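You operate a simulated robot arm through the tools that you are given. There is no shell and no other tool.

You are at the controls of a simulated robot arm. One attempt, no reset.

Task
Set speed and heat by the card, heaters on, zero the count, and start once the orange lamp lights.

The check looks at the end state, three seconds after you hand in, the way a careful person would. Anything else that was tipped, shoved, dropped, spilled or broken makes it a failure.

Robot
A 6-joint arm with a fingered hand, fixed in place. Base frame: the origin is on the floor under the middle of its stand, x ahead of it, y to its left, z up; the work surface is at about z = 0.78. Lengths are in m, angles in rad, forces in N, time in s.
With the tool pointing down near the work surface it reaches from about 0.34 to 0.82 m from the base axis. Its first joint turns from -2.897 to 2.897 rad. Payload 4 kg.
The tool frame sits at the grasp point between the pads (the TCP): z along the fingers, y along the line on which they close. The tips reach 0.026 m beyond it. The gripper opens to 0.132 m; its body begins 0.073 m behind the TCP. The gripper is a hand of 5 fingers: y runs from the thumb to the fingers, the wrist lies at [0, 0, -0.239] in the tool frame, and closing takes about 1.5 s.
Orientation is told as [roll, pitch, yaw] about the base's x, y, z axes, in that order, counted from this pose: with the fingers straight down and closing along the base's y, the tool's x points along the base's -x, its y along +y and its z along -z.

Tools
- The arm moves only by the tool nudge_tool. Its argument "increments" is a list of rows, each an object of numbers (a shift or turn left out is 0, a gripper value left out holds the last): "dx", "dy", "dz": the shift along the base's x, y, z in units of 40 mm (1.0 is 40 mm); "ax", "ay", "az": the turn, a rotation vector about the base's x, y, z in units of 8 degrees (1.0 is 8 degrees). In form: [{"dx": .., "dy": .., "dz": .., "ax": .., "ay": .., "az": ..}, ...]. A call has 1 to 20 rows; each row shifts and turns the commanded pose from where the row before left it. "hand" is the finger opening in m, from 0 to 0.132, set as the call begins (left out, the last holds). A call with a number of a shift or a turn outside -1 to 1 is refused whole. A row lasts 0.2 s, in which the tool goes at most 0.05 m and 0.15 rad; a call with a longer step from one row to the next is refused whole, and so is a gripper value outside its range. Where a pose cannot be reached the arm comes as near as it can. A force on the tool above 40 N (or 10 N above the force at the start of the call, whichever is more), or a blocked arm, ends the call early, and 0.2 s more pass. The fingers move at their own pace (about 0.045 m/s each) and stop on an object; they squeeze with about 32 N. The grip force told is the motor's: it shows also when the fingers shut on nothing. Time passes only in rows, and 0.2 s behind the last, so rows that do not move let the fingers close. It gives the time, the measured TCP pose, the force on the tool (base axes), the opening and the grip force at its end, in the units of the frame above (readings bear some noise), with the torque about the TCP (base axes, N m) and any sound that the robot's microphone picked up.
- Cameras (640 x 400 px; columns grow to the right, rows downward): "scene" is fixed at [0.0614, -0.5104, 1.387]; the picture's right is [0.53, -0.85, 0.00], its down [-0.42, -0.26, -0.87] and it looks along [0.74, 0.46, -0.49] (base axes); focal length 310 px, centre (320, 200). "wrist" rides on the gripper at [0.084, 0.002, -0.097] in the tool frame; the picture's right is [-0.02, 1.00, 0.00], its down [-0.75, -0.02, -0.66] and it looks along [-0.66, -0.01, 0.75] (tool axes); focal length 270 px, centre (320, 200). There is no depth. A picture from a camera that has moved, and an enlarged one, comes with that camera's place and axes in the base frame and with its lens. The place of the scene camera against the robot may be out by one fixed shift of up to 0.025 m in any direction.
- snapshot(camera): a new picture of that camera. The clock stands still meanwhile.
- hand_shape(shape): the hand has 5 fingers and takes this shape, open, in about a second: jaw (thumb against the fingers, like two jaws); tri (thumb and two fingers); tip (a fingertip pinch); poke (one finger out to press); point (the index stretched); flat (the hand flat); cup (the hand cupped); fist (a fist). The gripper value then closes the fingers along that shape, each until it touches; the sizes above hold for jaw. It gives what a move gives, with no picture.
- enlarge(camera, box): a new picture of the part [left, top, right, bottom] of that camera's present view, enlarged. The clock stands still meanwhile.
- sign_off(): hands the job in; it is judged then, once.

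Nothing tells you positions but the pictures and the camera data. Unless the task says otherwise, let go and move clear before handing in.

The tools are called as name(argument=value, ...) on one line, values as JSON. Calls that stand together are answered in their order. nudge_tool: Moves the arm, as the interface text tells. Its arguments: {"type":"object","properties":{"increments":{"type":"array","items":{"type":"object","properties":{"dx":{"type":"number"},"dy":{"type":"number"},"dz":{"type":"number"},"ax":{"type":"number"},"ay":{"type":"number"},"az":{"type":"number"}}}},"hand":{"type":"number"}},"required":["increments"]} The other tools are called the same way: hand_shape (shape) gives the hand a shape; snapshot (camera) takes a picture; enlarge (camera, box) takes an enlarged picture of a part of a camera's view; sign_off () hands the job in.

At the start:

```text
time: 0.0
tcp_pos: [0.5044, 0.1923, 1.1328]
tcp_rot: [0.001, 0.0, -0.001]
contact_force: [-0.4, -0.5, -0.3]
moment: [0.0, -0.03, -0.02]
finger_gap: 0.132
grip_force: 0.1
shape: jaw
```

scene: 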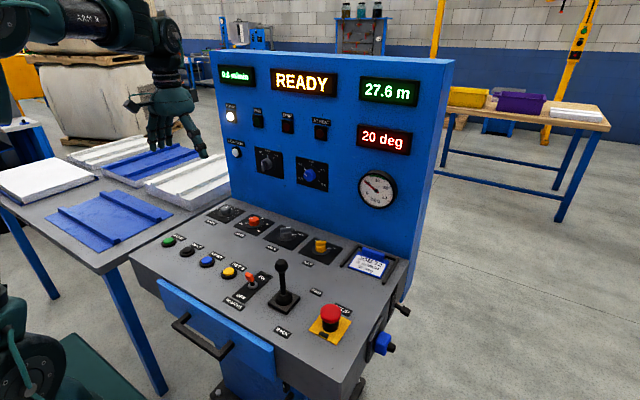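
wrist: 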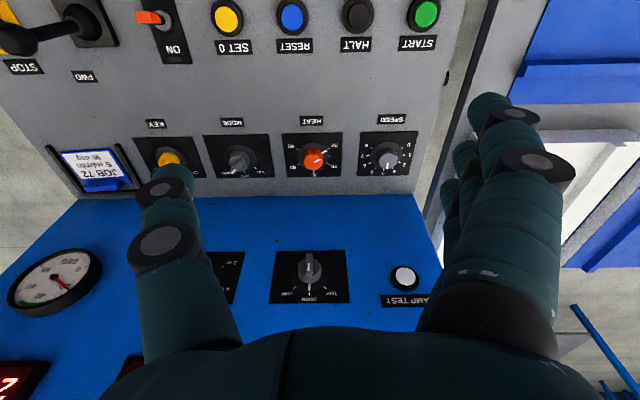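

I see a control console with a sloped/horizontal desk with buttons and knobs and a vertical blue panel with displays. I'll look at the details of the card, knobs and lamps first.

enlarge(camera="scene", box=[340, 240, 410, 285])

enlarge(camera="scene", box=[200, 50, 440, 200])

enlarge(camera="scene", box=[140, 190, 420, 350])

enlarge(camera="wrist", box=[40, 100, 440, 320])

enlarge(camera="wrist", box=[0, 0, 460, 120])

```text
8.89 times, centred on (375, 262) of scene
camera zoom: at [0.0614, -0.5104, 1.387], right [0.53, -0.85, 0.0], down [-0.42, -0.26, -0.87], along [0.74, 0.46, -0.49], focal length 2755 px, centre (-169, -356)
```

zoom: 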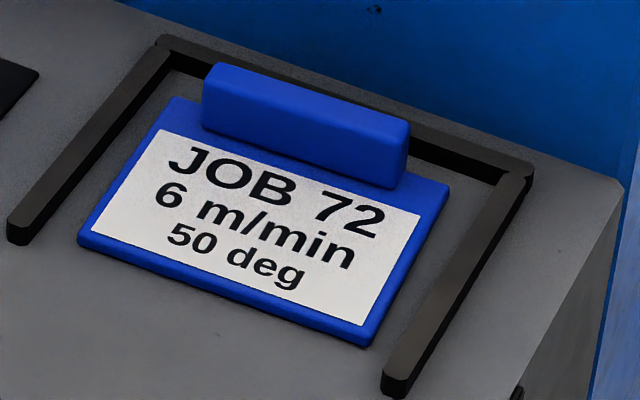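

```text
2.67 times, centred on (320, 125) of scene
camera zoom: at [0.0614, -0.5104, 1.387], right [0.53, -0.85, 0.0], down [-0.42, -0.26, -0.87], along [0.74, 0.46, -0.49], focal length 826 px, centre (320, 400)
```

zoom: 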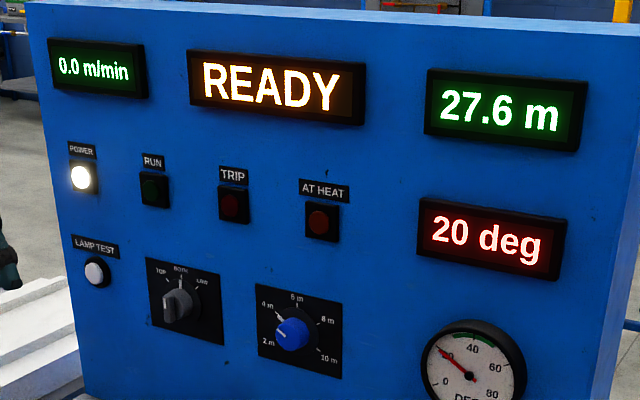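

```text
2.29 times, centred on (280, 270) of scene
camera zoom: at [0.0614, -0.5104, 1.387], right [0.53, -0.85, 0.0], down [-0.42, -0.26, -0.87], along [0.74, 0.46, -0.49], focal length 708 px, centre (411, 40)
```

zoom: 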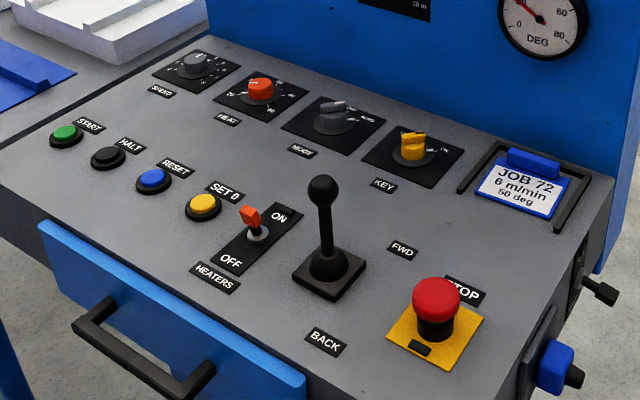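

```text
1.60 times, centred on (240, 210) of wrist
camera zoom: at [0.4203, 0.193, 1.2291], right [0.02, 1.0, 0.0], down [0.75, -0.02, 0.66], along [0.66, -0.01, -0.75], focal length 432 px, centre (448, 184)
```

zoom: 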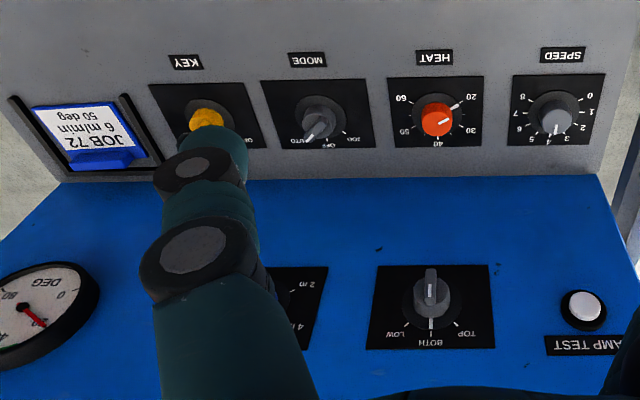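

```text
1.39 times, centred on (230, 60) of wrist
camera zoom: at [0.4203, 0.193, 1.2291], right [0.02, 1.0, 0.0], down [0.75, -0.02, 0.66], along [0.66, -0.01, -0.75], focal length 376 px, centre (445, 395)
```

zoom: 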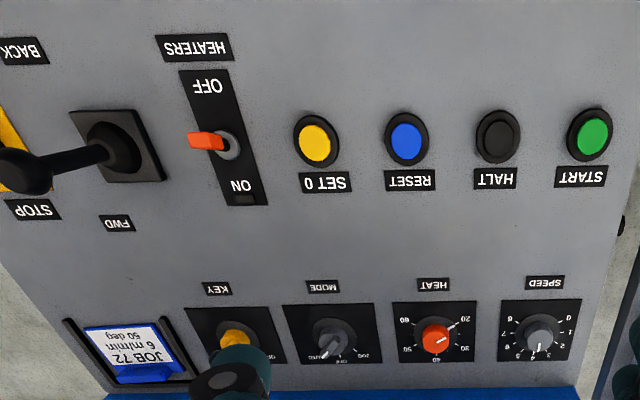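

The card says 6 m/min and 50 deg. I'll zoom in closer on the knobs, the key and the toggle to read their current settings.

enlarge(camera="wrist", box=[340, 110, 440, 190])

enlarge(camera="wrist", box=[265, 110, 365, 190])

enlarge(camera="scene", box=[195, 195, 285, 250])

enlarge(camera="scene", box=[255, 215, 355, 275])

enlarge(camera="scene", box=[210, 250, 310, 320])

enlarge(camera="scene", box=[300, 280, 420, 370])

```text
5.00 times, centred on (390, 150) of wrist
camera zoom: at [0.4203, 0.193, 1.2291], right [0.02, 1.0, 0.0], down [0.75, -0.02, 0.66], along [0.66, -0.01, -0.75], focal length 1351 px, centre (-30, 450)
```

zoom: 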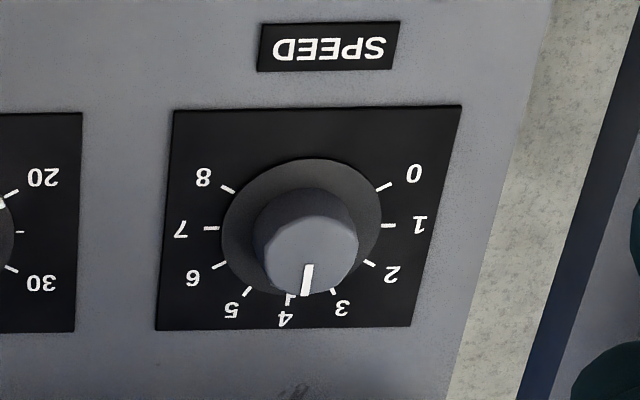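

```text
5.00 times, centred on (315, 150) of wrist
camera zoom: at [0.4203, 0.193, 1.2291], right [0.02, 1.0, 0.0], down [0.75, -0.02, 0.66], along [0.66, -0.01, -0.75], focal length 1351 px, centre (345, 450)
```

zoom: 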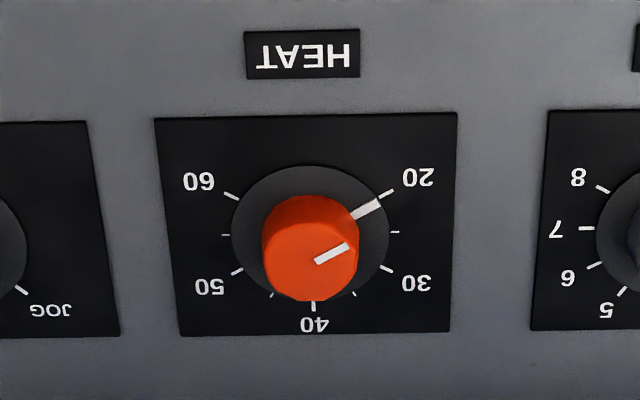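

```text
7.11 times, centred on (240, 222) of scene
camera zoom: at [0.0614, -0.5104, 1.387], right [0.53, -0.85, 0.0], down [-0.42, -0.26, -0.87], along [0.74, 0.46, -0.49], focal length 2204 px, centre (889, 40)
```

zoom: 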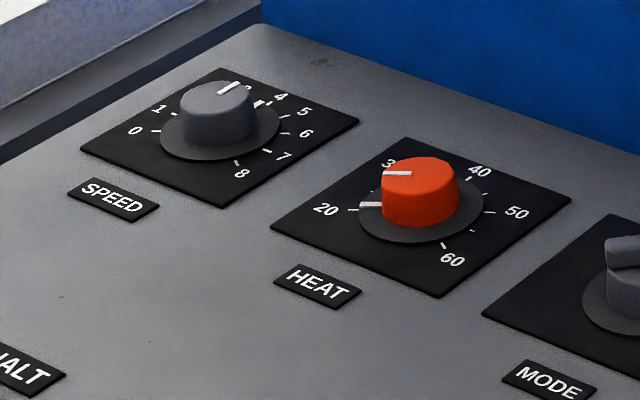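

```text
6.40 times, centred on (305, 245) of scene
camera zoom: at [0.0614, -0.5104, 1.387], right [0.53, -0.85, 0.0], down [-0.42, -0.26, -0.87], along [0.74, 0.46, -0.49], focal length 1983 px, centre (416, -88)
```

zoom: 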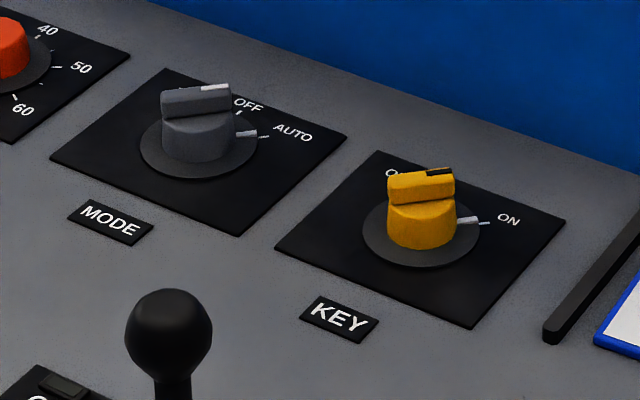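

```text
5.71 times, centred on (260, 285) of scene
camera zoom: at [0.0614, -0.5104, 1.387], right [0.53, -0.85, 0.0], down [-0.42, -0.26, -0.87], along [0.74, 0.46, -0.49], focal length 1771 px, centre (663, -286)
```

zoom: 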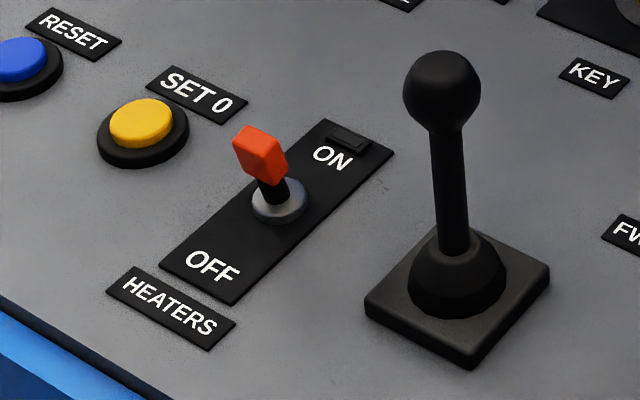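

```text
4.44 times, centred on (360, 325) of scene
camera zoom: at [0.0614, -0.5104, 1.387], right [0.53, -0.85, 0.0], down [-0.42, -0.26, -0.87], along [0.74, 0.46, -0.49], focal length 1377 px, centre (142, -356)
```

zoom: 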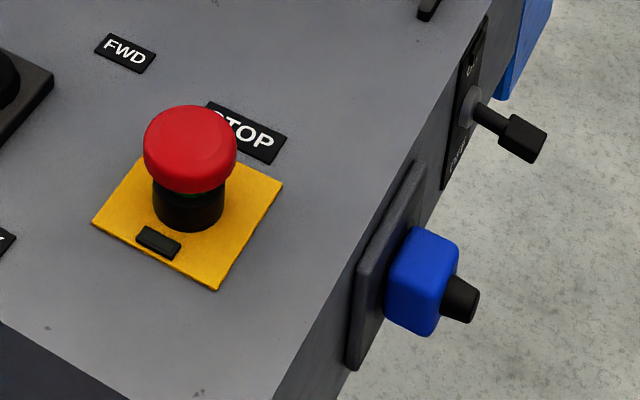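

The key is ON, mode is AUTO and the E-stop is out. Speed sits near 4, heat near 20, and the heater toggle is leaning toward OFF. I estimate the heat knob at about (0.70, 0.20, 0.79) and the speed knob at about (0.70, 0.34). Next I'll move part of the way closer for a second view to triangulate from.

nudge_tool(increments=[{"dx": 0.5, "dz": -0.8}, {"dx": 0.5, "dz": -0.8}, {"dx": 0.5, "dz": -0.8}, {"dx": 0.5, "dz": -0.6}], hand=0.132)

snapshot(camera="wrist")

snapshot(camera="scene")

```text
time: 1.0
tcp_pos: [0.5845, 0.1897, 1.0123]
tcp_rot: [0.0, 0.0, -0.001]
contact_force: [0.8, -0.3, 1.1]
moment: [-0.01, -0.02, -0.01]
finger_gap: 0.1315
grip_force: 0.1
shape: jaw
```

```text
taken
camera wrist: at [0.5005, 0.1904, 1.1093], right [0.02, 1.0, 0.0], down [0.75, -0.02, 0.66], along [0.66, -0.01, -0.75], focal length 270 px, centre (320, 200)
```

wrist: 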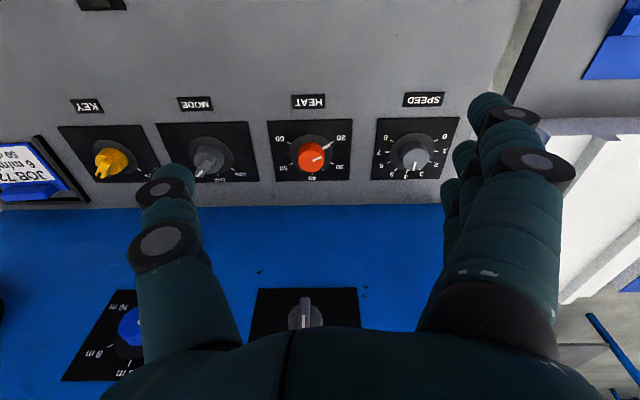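

```text
taken
```

scene: 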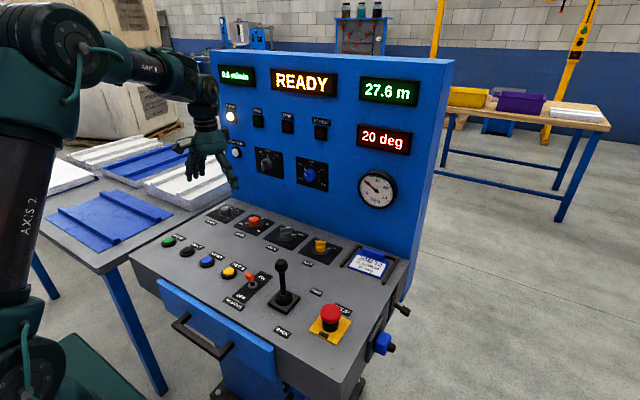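

enlarge(camera="wrist", box=[260, 100, 360, 200])

enlarge(camera="wrist", box=[370, 90, 470, 190])

enlarge(camera="wrist", box=[230, 260, 390, 360])

enlarge(camera="scene", box=[150, 60, 350, 240])

```text
4.00 times, centred on (310, 150) of wrist
camera zoom: at [0.5005, 0.1904, 1.1093], right [0.02, 1.0, 0.0], down [0.75, -0.02, 0.66], along [0.66, -0.01, -0.75], focal length 1081 px, centre (360, 400)
```

zoom: 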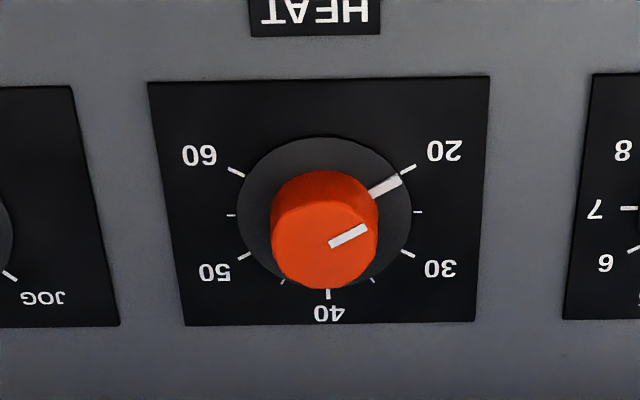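

```text
4.00 times, centred on (420, 140) of wrist
camera zoom: at [0.5005, 0.1904, 1.1093], right [0.02, 1.0, 0.0], down [0.75, -0.02, 0.66], along [0.66, -0.01, -0.75], focal length 1081 px, centre (-80, 440)
```

zoom: 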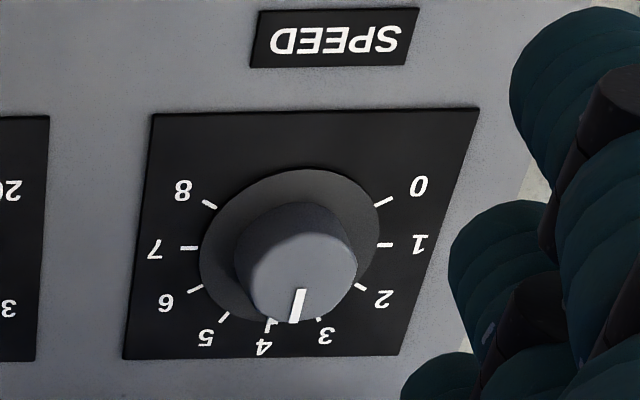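

```text
4.00 times, centred on (310, 310) of wrist
camera zoom: at [0.5005, 0.1904, 1.1093], right [0.02, 1.0, 0.0], down [0.75, -0.02, 0.66], along [0.66, -0.01, -0.75], focal length 1081 px, centre (360, -240)
```

zoom: 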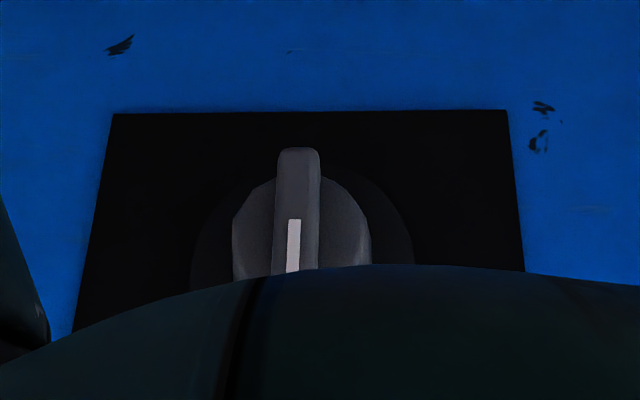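

```text
2.22 times, centred on (250, 150) of scene
camera zoom: at [0.0614, -0.5104, 1.387], right [0.53, -0.85, 0.0], down [-0.42, -0.26, -0.87], along [0.74, 0.46, -0.49], focal length 689 px, centre (476, 311)
```

zoom: 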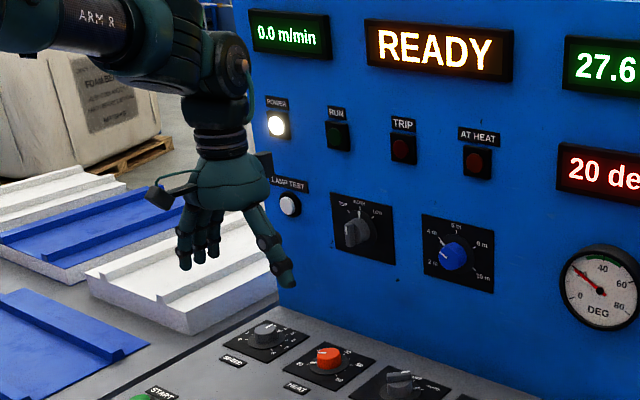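

The triangulation puts the heat knob near (0.707, 0.175), with its base at z≈0.772 and top at z≈0.797. The speed knob comes out near (0.707, 0.32). I'll test the hand shapes and the closed finger geometry up here before going down.

nudge_tool(increments=[{}, {}, {}, {}, {}, {}], hand=0.05)

snapshot(camera="wrist")

enlarge(camera="scene", box=[150, 60, 280, 200])

hand_shape(shape="tri")

snapshot(camera="wrist")

enlarge(camera="scene", box=[150, 60, 280, 200])

```text
time: 2.4
tcp_pos: [0.5846, 0.19, 1.0143]
tcp_rot: [0.0, 0.0, 0.001]
contact_force: [0.0, -0.3, 0.3]
moment: [-0.02, 0.01, 0.05]
finger_gap: 0.0509
grip_force: 0.0
shape: jaw
```

```text
taken
camera wrist: at [0.5004, 0.1904, 1.1095], right [0.02, 1.0, 0.0], down [0.75, -0.02, 0.66], along [0.66, -0.01, -0.75], focal length 270 px, centre (320, 200)
```

wrist: 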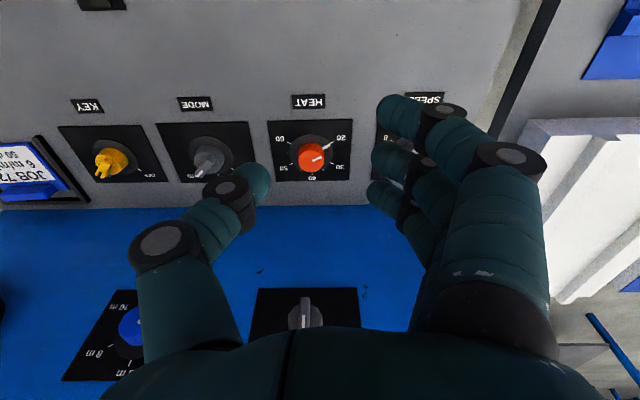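

```text
2.86 times, centred on (215, 130) of scene
camera zoom: at [0.0614, -0.5104, 1.387], right [0.53, -0.85, 0.0], down [-0.42, -0.26, -0.87], along [0.74, 0.46, -0.49], focal length 885 px, centre (620, 400)
```

zoom: 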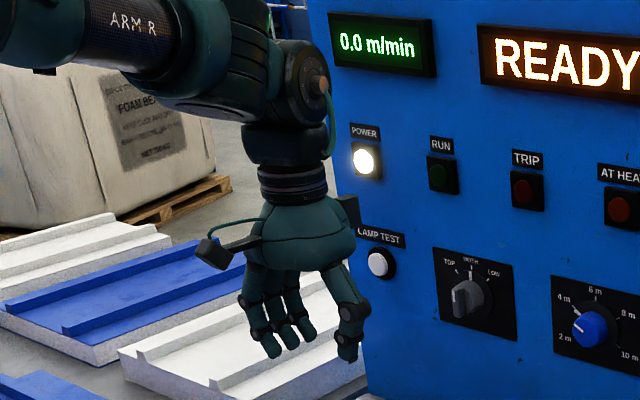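

```text
time: 3.3
tcp_pos: [0.5854, 0.1893, 1.0127]
tcp_rot: [0.003, 0.0, 0.001]
contact_force: [-0.3, -1.3, 0.0]
moment: [0.03, 0.01, -0.03]
finger_gap: 0.1317
grip_force: 0.1
shape: tri
```

```text
taken
camera wrist: at [0.5004, 0.1904, 1.1095], right [0.02, 1.0, 0.0], down [0.75, -0.02, 0.66], along [0.66, -0.01, -0.75], focal length 270 px, centre (320, 200)
```

wrist: 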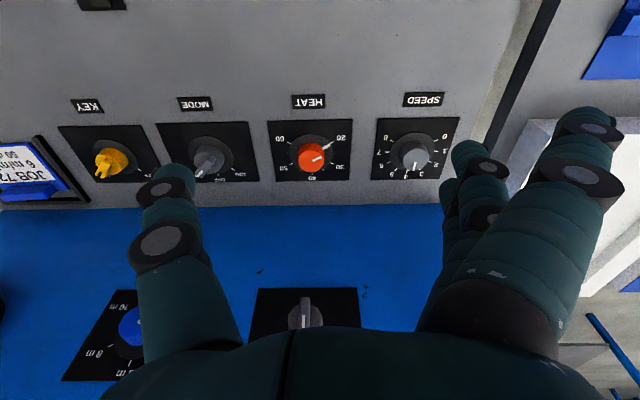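

```text
2.86 times, centred on (215, 130) of scene
camera zoom: at [0.0614, -0.5104, 1.387], right [0.53, -0.85, 0.0], down [-0.42, -0.26, -0.87], along [0.74, 0.46, -0.49], focal length 885 px, centre (620, 400)
```

zoom: 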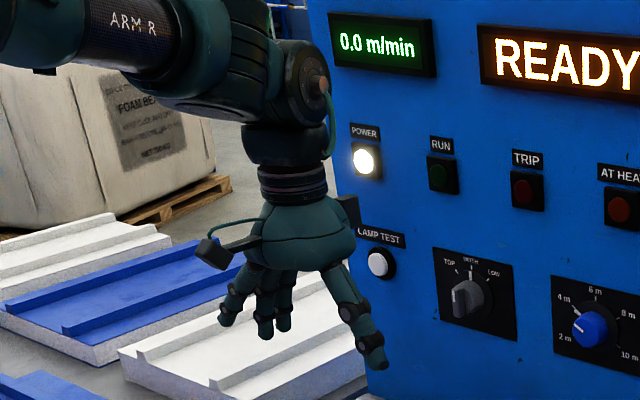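

nudge_tool(increments=[{}, {}, {}, {}, {}, {}, {}], hand=0.04)

snapshot(camera="wrist")

enlarge(camera="scene", box=[180, 90, 260, 200])

hand_shape(shape="tip")

snapshot(camera="wrist")

hand_shape(shape="poke")

snapshot(camera="wrist")

enlarge(camera="scene", box=[180, 90, 260, 200])

```text
time: 4.9
tcp_pos: [0.5849, 0.1896, 1.0134]
tcp_rot: [-0.001, 0.0, -0.001]
contact_force: [0.6, 1.2, -0.4]
moment: [-0.01, 0.02, -0.02]
finger_gap: 0.0407
grip_force: 0.1
shape: tri
```

```text
taken
camera wrist: at [0.5004, 0.1904, 1.1095], right [0.02, 1.0, 0.0], down [0.75, -0.02, 0.66], along [0.66, -0.01, -0.75], focal length 270 px, centre (320, 200)
```

wrist: 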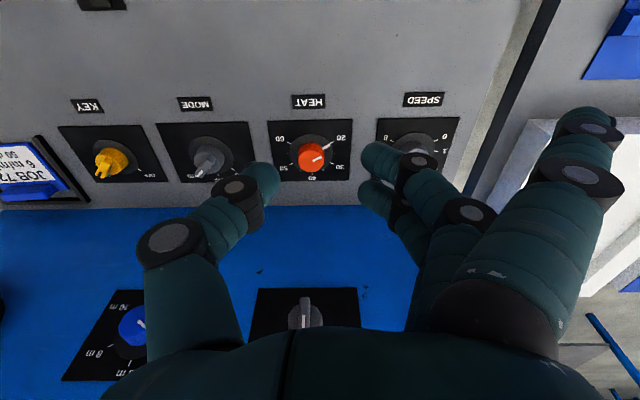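

```text
3.64 times, centred on (220, 145) of scene
camera zoom: at [0.0614, -0.5104, 1.387], right [0.53, -0.85, 0.0], down [-0.42, -0.26, -0.87], along [0.74, 0.46, -0.49], focal length 1127 px, centre (684, 400)
```

zoom: 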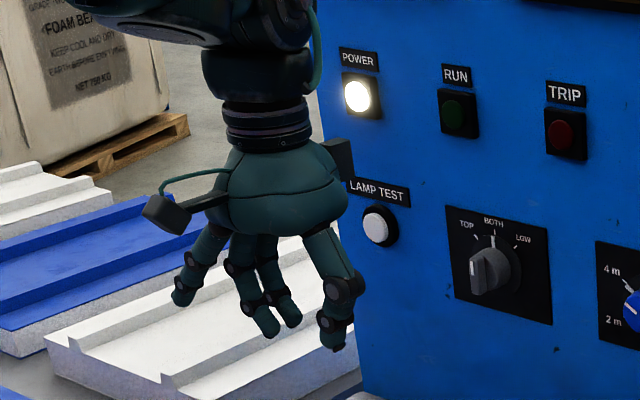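

```text
time: 5.8
tcp_pos: [0.5845, 0.19, 1.0125]
tcp_rot: [0.0, 0.001, 0.0]
contact_force: [-0.3, 0.6, -0.3]
moment: [0.01, 0.0, -0.02]
finger_gap: 0.1316
grip_force: 0.1
shape: tip
```

```text
taken
camera wrist: at [0.5004, 0.1904, 1.1095], right [0.02, 1.0, 0.0], down [0.75, -0.02, 0.66], along [0.66, -0.01, -0.75], focal length 270 px, centre (320, 200)
```

wrist: 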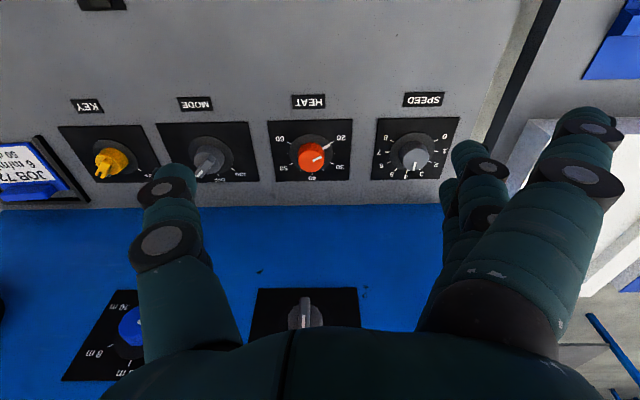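

```text
time: 6.7
tcp_pos: [0.5847, 0.1905, 1.0124]
tcp_rot: [0.001, 0.001, 0.0]
contact_force: [0.3, -0.4, -0.2]
moment: [0.02, 0.04, -0.03]
finger_gap: 0.0002
grip_force: 0.1
shape: poke
```

```text
taken
camera wrist: at [0.5004, 0.1904, 1.1095], right [0.02, 1.0, 0.0], down [0.75, -0.02, 0.66], along [0.66, -0.01, -0.75], focal length 270 px, centre (320, 200)
```

wrist: 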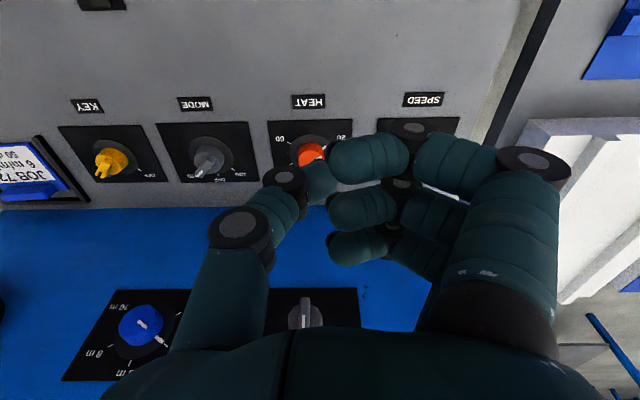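

```text
3.64 times, centred on (220, 145) of scene
camera zoom: at [0.0614, -0.5104, 1.387], right [0.53, -0.85, 0.0], down [-0.42, -0.26, -0.87], along [0.74, 0.46, -0.49], focal length 1127 px, centre (684, 400)
```

zoom: 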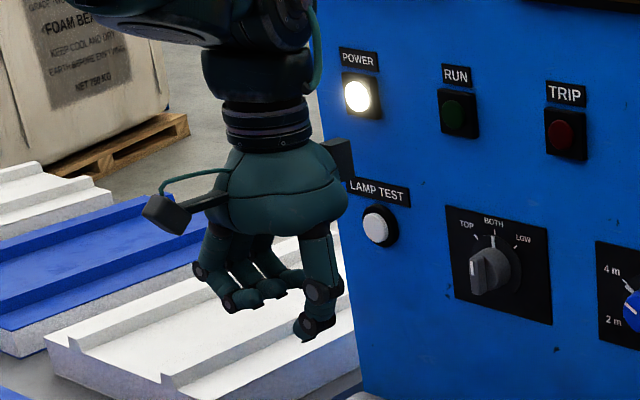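

enlarge(camera="scene", box=[195, 140, 235, 170])

enlarge(camera="wrist", box=[200, 120, 440, 280])

hand_shape(shape="point")

snapshot(camera="wrist")

enlarge(camera="scene", box=[180, 120, 250, 190])

```text
13.33 times, centred on (215, 155) of scene
camera zoom: at [0.0614, -0.5104, 1.387], right [0.53, -0.85, 0.0], down [-0.42, -0.26, -0.87], along [0.74, 0.46, -0.49], focal length 4132 px, centre (1720, 800)
```

zoom: 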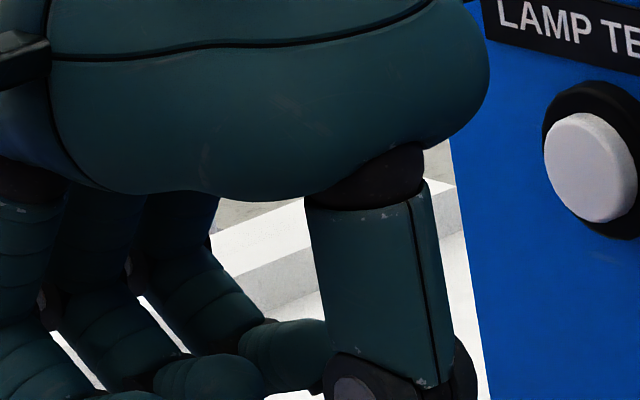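

```text
2.50 times, centred on (320, 200) of wrist
camera zoom: at [0.5004, 0.1904, 1.1095], right [0.02, 1.0, 0.0], down [0.75, -0.02, 0.66], along [0.66, -0.01, -0.75], focal length 676 px, centre (320, 200)
```

zoom: 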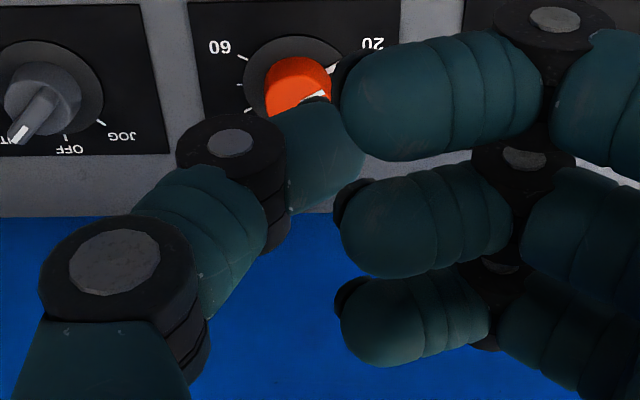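

```text
time: 7.6
tcp_pos: [0.5856, 0.1909, 1.0133]
tcp_rot: [0.0, 0.001, 0.0]
contact_force: [0.7, -0.9, -0.4]
moment: [0.01, 0.04, 0.0]
finger_gap: 0.1262
grip_force: 0.1
shape: point
```

```text
taken
camera wrist: at [0.5004, 0.1904, 1.1095], right [0.02, 1.0, 0.0], down [0.75, -0.02, 0.66], along [0.66, -0.01, -0.75], focal length 270 px, centre (320, 200)
```

wrist: 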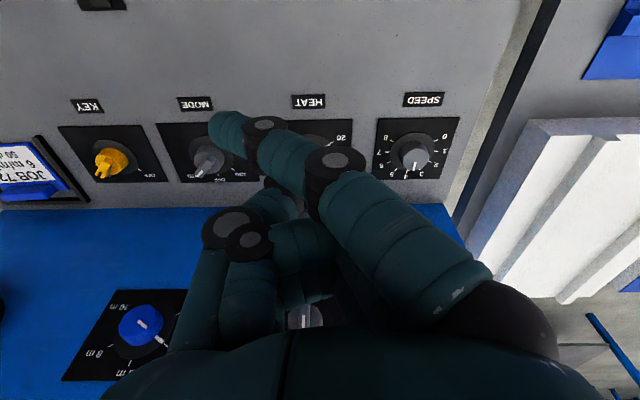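

```text
5.71 times, centred on (215, 155) of scene
camera zoom: at [0.0614, -0.5104, 1.387], right [0.53, -0.85, 0.0], down [-0.42, -0.26, -0.87], along [0.74, 0.46, -0.49], focal length 1771 px, centre (920, 457)
```

zoom: 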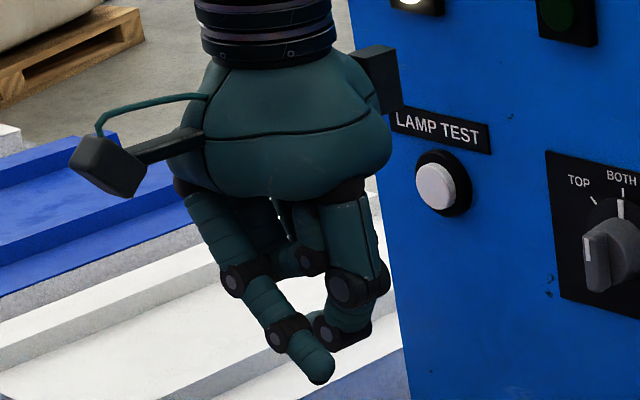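

enlarge(camera="scene", box=[200, 115, 250, 150])

enlarge(camera="scene", box=[130, 20, 260, 160])

```text
11.43 times, centred on (225, 132) of scene
camera zoom: at [0.0614, -0.5104, 1.387], right [0.53, -0.85, 0.0], down [-0.42, -0.26, -0.87], along [0.74, 0.46, -0.49], focal length 3542 px, centre (1406, 971)
```

zoom: 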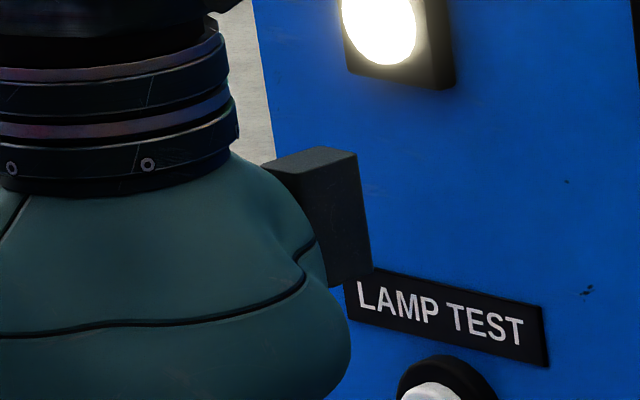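

```text
2.86 times, centred on (195, 90) of scene
camera zoom: at [0.0614, -0.5104, 1.387], right [0.53, -0.85, 0.0], down [-0.42, -0.26, -0.87], along [0.74, 0.46, -0.49], focal length 885 px, centre (677, 514)
```

zoom: 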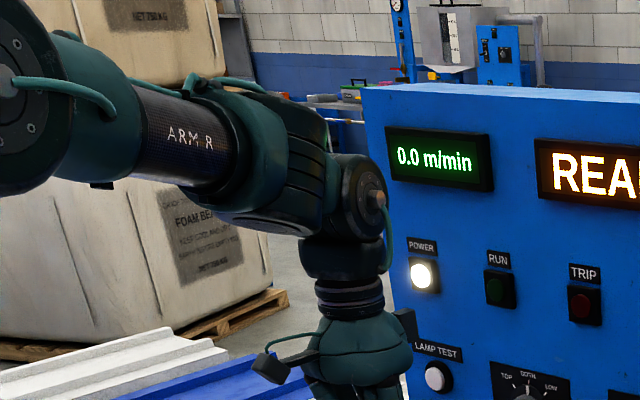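

The jaw shape looks best for the knobs, because in the tri shape the splayed finger would swing into the neighbouring knob. The hand carries a box on its panel side, so I'll lean it back about 12° to clear the panel. Next I'll reshape to jaw, lean back and hover over the heat knob.

hand_shape(shape="jaw")

nudge_tool(increments=[{"ay": -0.5, "dz": -0.2}, {"ay": -0.5, "dx": 0.4, "dz": -0.5}, {"ay": -0.5, "dx": 0.5, "dz": -0.5}, {"dx": 0.5, "dy": -0.2, "dz": -0.5}, {"dx": 0.6, "dy": -0.2, "dz": -0.5}, {"dx": 0.6, "dz": -0.3}, {}, {}], hand=0.075)

snapshot(camera="wrist")

snapshot(camera="scene")

```text
time: 8.5
tcp_pos: [0.5844, 0.1893, 1.0126]
tcp_rot: [0.0, 0.0, 0.001]
contact_force: [0.7, -0.8, -0.1]
moment: [-0.02, -0.02, 0.01]
finger_gap: 0.1318
grip_force: 0.0
shape: jaw
```

```text
time: 10.3
tcp_pos: [0.6887, 0.1782, 0.9094]
tcp_rot: [-0.001, -0.208, 0.001]
contact_force: [0.6, -1.3, -0.2]
moment: [-0.02, 0.03, 0.02]
finger_gap: 0.0759
grip_force: 0.0
shape: jaw
```

```text
taken
camera wrist: at [0.585, 0.1791, 0.9866], right [0.02, 1.0, 0.0], down [0.6, -0.02, 0.8], along [0.8, -0.01, -0.6], focal length 270 px, centre (320, 200)
```

wrist: 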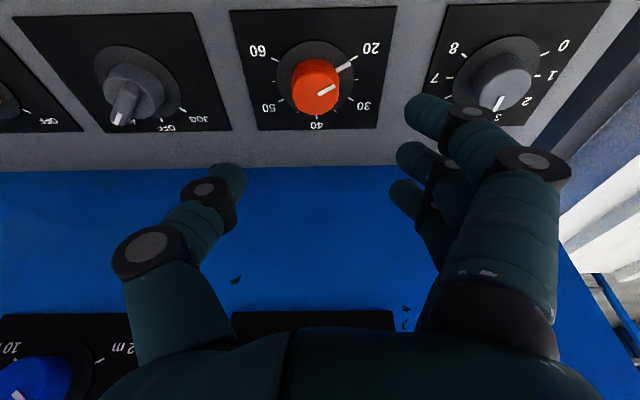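

```text
taken
```

scene: 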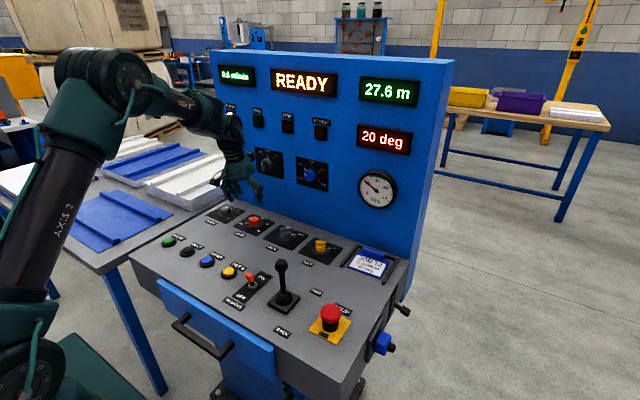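

enlarge(camera="wrist", box=[235, 10, 395, 140])

enlarge(camera="scene", box=[190, 100, 310, 240])

```text
3.08 times, centred on (315, 75) of wrist
camera zoom: at [0.585, 0.1791, 0.9866], right [0.02, 1.0, 0.0], down [0.6, -0.02, 0.8], along [0.8, -0.01, -0.6], focal length 832 px, centre (335, 585)
```

zoom: 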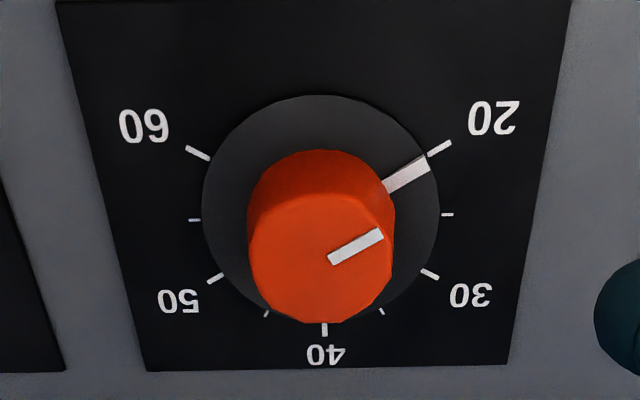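

```text
2.86 times, centred on (250, 170) of scene
camera zoom: at [0.0614, -0.5104, 1.387], right [0.53, -0.85, 0.0], down [-0.42, -0.26, -0.87], along [0.74, 0.46, -0.49], focal length 885 px, centre (520, 286)
```

zoom: 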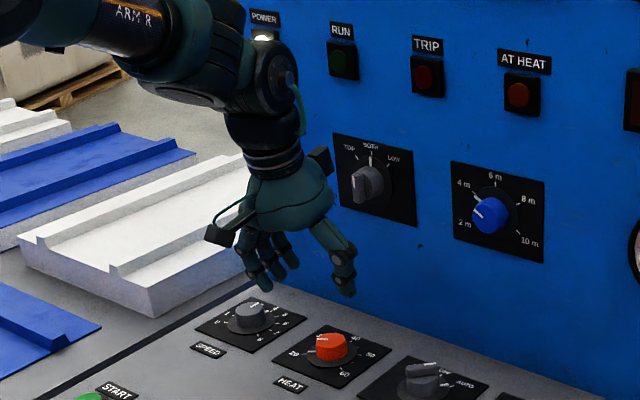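

nudge_tool(increments=[{"ay": 0.5}, {"az": 1}, {"az": 1}, {"az": 1}, {"az": 1}, {"az": 1}, {}, {}, {}])

snapshot(camera="wrist")

enlarge(camera="scene", box=[190, 100, 310, 240])

```text
time: 12.3
tcp_pos: [0.6894, 0.1748, 0.9126]
tcp_rot: [0.0, -0.14, 0.697]
contact_force: [-0.7, -0.5, -0.7]
moment: [0.02, 0.0, 0.0]
finger_gap: 0.0758
grip_force: 0.1
shape: jaw
```

```text
taken
camera wrist: at [0.613, 0.1134, 0.9963], right [-0.63, 0.78, 0.0], down [0.51, 0.41, 0.76], along [0.59, 0.48, -0.65], focal length 270 px, centre (320, 200)
```

wrist: 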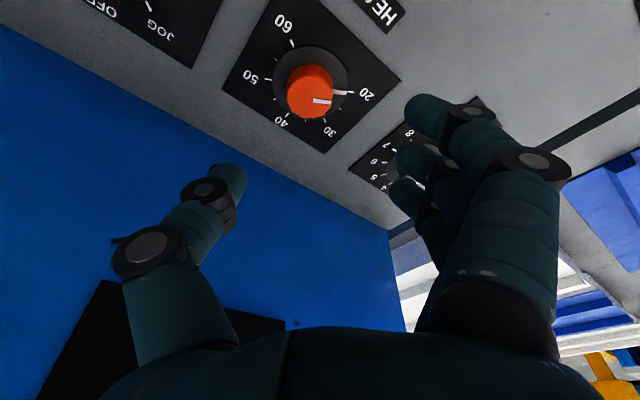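

```text
2.86 times, centred on (250, 170) of scene
camera zoom: at [0.0614, -0.5104, 1.387], right [0.53, -0.85, 0.0], down [-0.42, -0.26, -0.87], along [0.74, 0.46, -0.49], focal length 885 px, centre (520, 286)
```

zoom: 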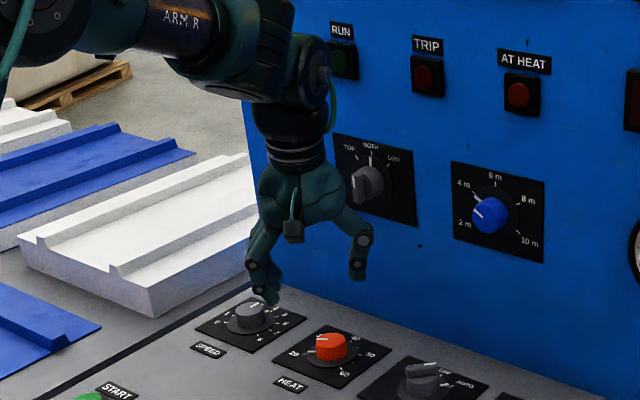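

enlarge(camera="wrist", box=[220, 10, 400, 150])

```text
2.86 times, centred on (310, 80) of wrist
camera zoom: at [0.613, 0.1134, 0.9963], right [-0.63, 0.78, 0.0], down [0.51, 0.41, 0.76], along [0.59, 0.48, -0.65], focal length 772 px, centre (349, 543)
```

zoom: 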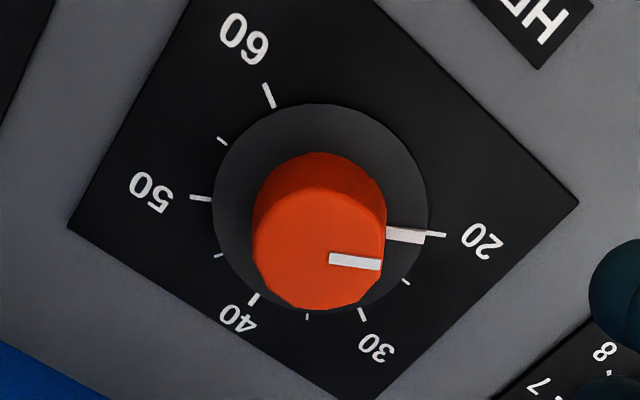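

The refined heat knob axis is (0.7015, 0.1752), with the plate at z≈0.78 and the knob top at z≈0.799. Next I'll come straight down over it with the jaws at 0.075 and stop above contact to check.

nudge_tool(increments=[{"dx": 0.27, "dy": -0.02, "dz": -0.4}, {"dz": -0.5}, {"dz": -0.5}, {"dz": -0.5}, {}, {}])

snapshot(camera="wrist")

enlarge(camera="scene", box=[190, 110, 310, 250])

```text
time: 13.7
tcp_pos: [0.7008, 0.177, 0.836]
tcp_rot: [-0.001, -0.14, 0.697]
contact_force: [0.2, -0.3, -0.2]
moment: [0.0, 0.01, -0.05]
finger_gap: 0.0759
grip_force: 0.1
shape: jaw
```

```text
taken
camera wrist: at [0.625, 0.1145, 0.9205], right [-0.63, 0.78, 0.0], down [0.51, 0.41, 0.76], along [0.59, 0.48, -0.65], focal length 270 px, centre (320, 200)
```

wrist: 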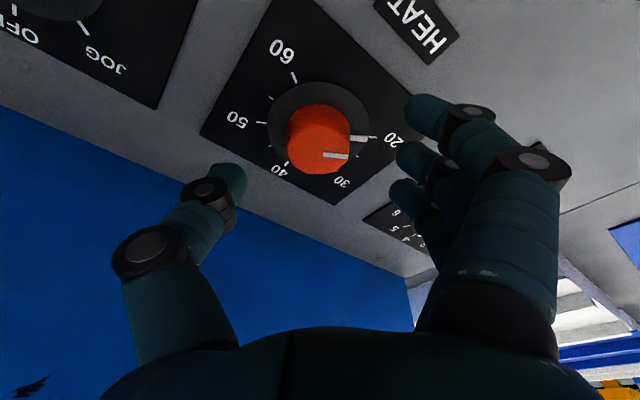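

```text
2.86 times, centred on (250, 180) of scene
camera zoom: at [0.0614, -0.5104, 1.387], right [0.53, -0.85, 0.0], down [-0.42, -0.26, -0.87], along [0.74, 0.46, -0.49], focal length 885 px, centre (520, 257)
```

zoom: 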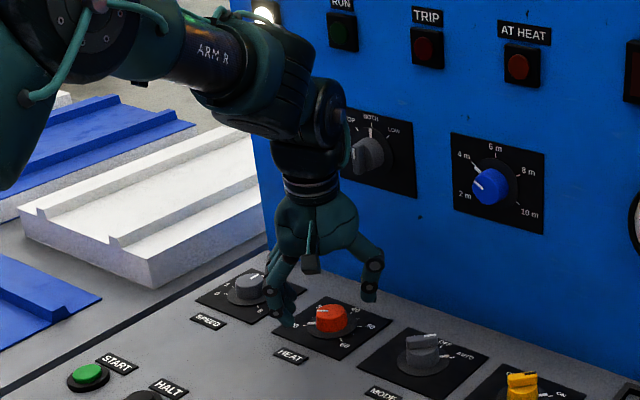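

enlarge(camera="wrist", box=[200, 60, 440, 220])

enlarge(camera="scene", box=[215, 160, 295, 230])

```text
2.50 times, centred on (320, 140) of wrist
camera zoom: at [0.625, 0.1145, 0.9205], right [-0.63, 0.78, 0.0], down [0.51, 0.41, 0.76], along [0.59, 0.48, -0.65], focal length 676 px, centre (320, 350)
```

zoom: 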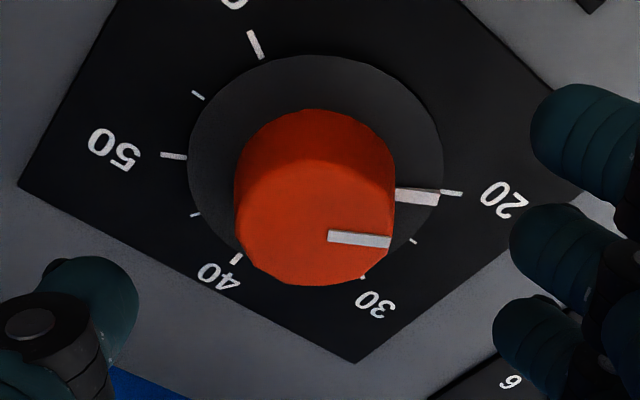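

```text
5.71 times, centred on (255, 195) of scene
camera zoom: at [0.0614, -0.5104, 1.387], right [0.53, -0.85, 0.0], down [-0.42, -0.26, -0.87], along [0.74, 0.46, -0.49], focal length 1771 px, centre (691, 229)
```

zoom: 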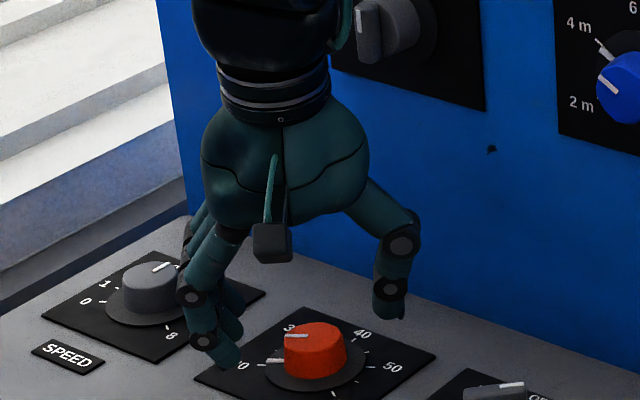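

nudge_tool(increments=[{"dz": -0.3}, {"dz": -0.3}, {}, {}])

enlarge(camera="wrist", box=[200, 60, 440, 220])

enlarge(camera="scene", box=[215, 160, 295, 230])

```text
time: 14.7
tcp_pos: [0.6997, 0.1756, 0.8121]
tcp_rot: [0.0, -0.141, 0.698]
contact_force: [-1.1, -0.8, 5.1]
moment: [0.04, 0.3, 0.06]
finger_gap: 0.0756
grip_force: 0.0
shape: jaw
```

```text
2.50 times, centred on (320, 140) of wrist
camera zoom: at [0.6241, 0.1133, 0.8955], right [-0.63, 0.78, 0.0], down [0.51, 0.41, 0.76], along [0.59, 0.48, -0.65], focal length 676 px, centre (320, 350)
```

zoom: 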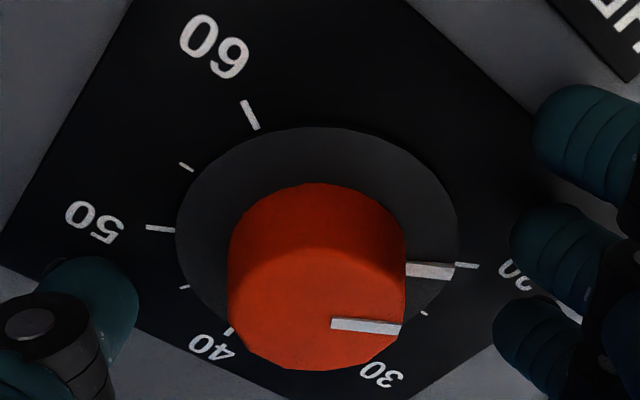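

```text
5.71 times, centred on (255, 195) of scene
camera zoom: at [0.0614, -0.5104, 1.387], right [0.53, -0.85, 0.0], down [-0.42, -0.26, -0.87], along [0.74, 0.46, -0.49], focal length 1771 px, centre (691, 229)
```

zoom: 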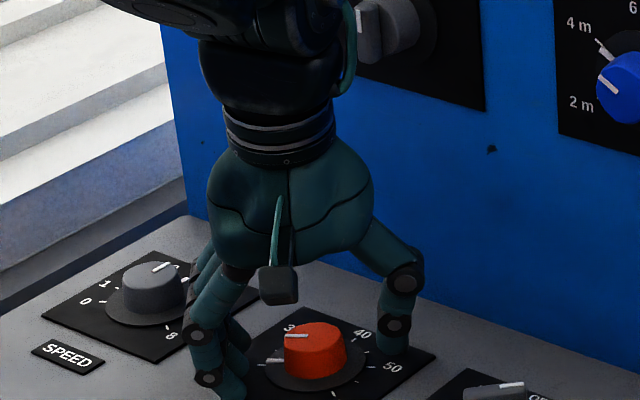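

A fingertip touched the plate lightly, reading 5 N. I'll lift a little, reduce the lean to about 4° so the fingertips are more level, and then close on the knob.

nudge_tool(increments=[{"dz": 0.15}, {"ax": -0.32, "ay": 0.383}, {}, {"dz": -0.15}, {}, {}])

```text
time: 16.1
tcp_pos: [0.7017, 0.175, 0.8121]
tcp_rot: [0.0, -0.071, 0.699]
contact_force: [-0.3, -0.5, 0.2]
moment: [0.01, 0.0, -0.02]
finger_gap: 0.0758
grip_force: 0.1
shape: jaw
```

nudge_tool(increments=[{}, {}, {}, {}, {}, {}, {}], hand=0.02)

snapshot(camera="wrist")

enlarge(camera="scene", box=[215, 160, 295, 230])

```text
time: 17.7
tcp_pos: [0.7022, 0.1733, 0.8119]
tcp_rot: [-0.002, -0.071, 0.696]
contact_force: [8.8, -6.4, -1.5]
moment: [-0.06, -0.06, -0.04]
finger_gap: 0.0159
grip_force: 31.8
shape: jaw
```

```text
taken
camera wrist: at [0.6304, 0.1164, 0.9029], right [-0.63, 0.78, 0.0], down [0.55, 0.44, 0.71], along [0.55, 0.44, -0.7], focal length 270 px, centre (320, 200)
```

wrist: 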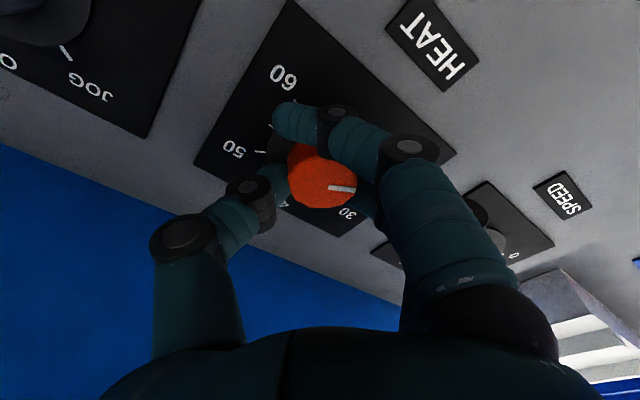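

```text
5.71 times, centred on (255, 195) of scene
camera zoom: at [0.0614, -0.5104, 1.387], right [0.53, -0.85, 0.0], down [-0.42, -0.26, -0.87], along [0.74, 0.46, -0.49], focal length 1771 px, centre (691, 229)
```

zoom: 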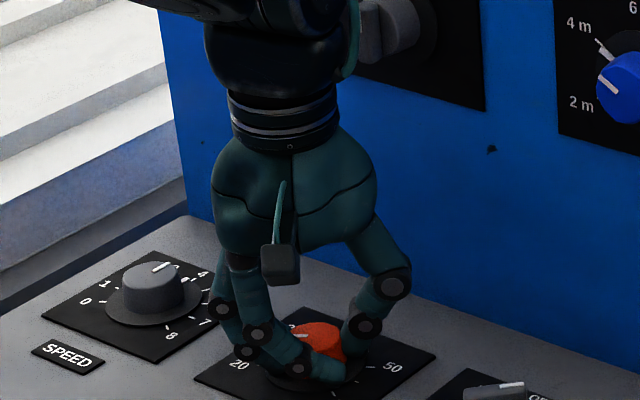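

The jaws have the knob. I'll turn clockwise a little first and check that the pointer follows.

nudge_tool(increments=[{"az": -0.5}, {"az": -0.75}, {"az": -0.75}, {"az": -0.75}, {"az": -0.75}, {}])

snapshot(camera="wrist")

enlarge(camera="scene", box=[215, 160, 295, 230])

```text
time: 19.1
tcp_pos: [0.7008, 0.1756, 0.8129]
tcp_rot: [0.0, -0.068, 0.207]
contact_force: [20.2, -15.9, -3.0]
moment: [-0.26, -0.31, 0.02]
finger_gap: 0.0164
grip_force: 32.5
shape: jaw
```

```text
taken
camera wrist: at [0.6106, 0.157, 0.9032], right [-0.19, 0.98, 0.0], down [0.69, 0.13, 0.71], along [0.7, 0.13, -0.7], focal length 270 px, centre (320, 200)
```

wrist: 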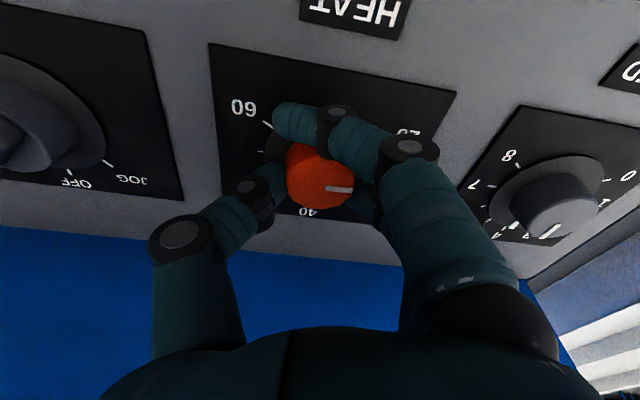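

```text
5.71 times, centred on (255, 195) of scene
camera zoom: at [0.0614, -0.5104, 1.387], right [0.53, -0.85, 0.0], down [-0.42, -0.26, -0.87], along [0.74, 0.46, -0.49], focal length 1771 px, centre (691, 229)
```

zoom: 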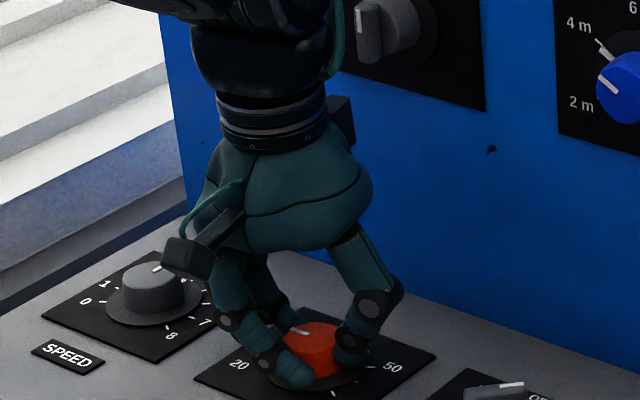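

The knob follows the hand, but the sideways force is building, so my turn centre is slightly off. I'll shift a couple of mm with the force to relieve it.

nudge_tool(increments=[{"dx": 0.04, "dy": -0.03}, {}])

```text
time: 19.7
tcp_pos: [0.7004, 0.1751, 0.8129]
tcp_rot: [0.0, -0.069, 0.21]
contact_force: [12.5, -12.1, -1.0]
moment: [-0.15, -0.13, 0.0]
finger_gap: 0.0166
grip_force: 32.2
shape: jaw
```

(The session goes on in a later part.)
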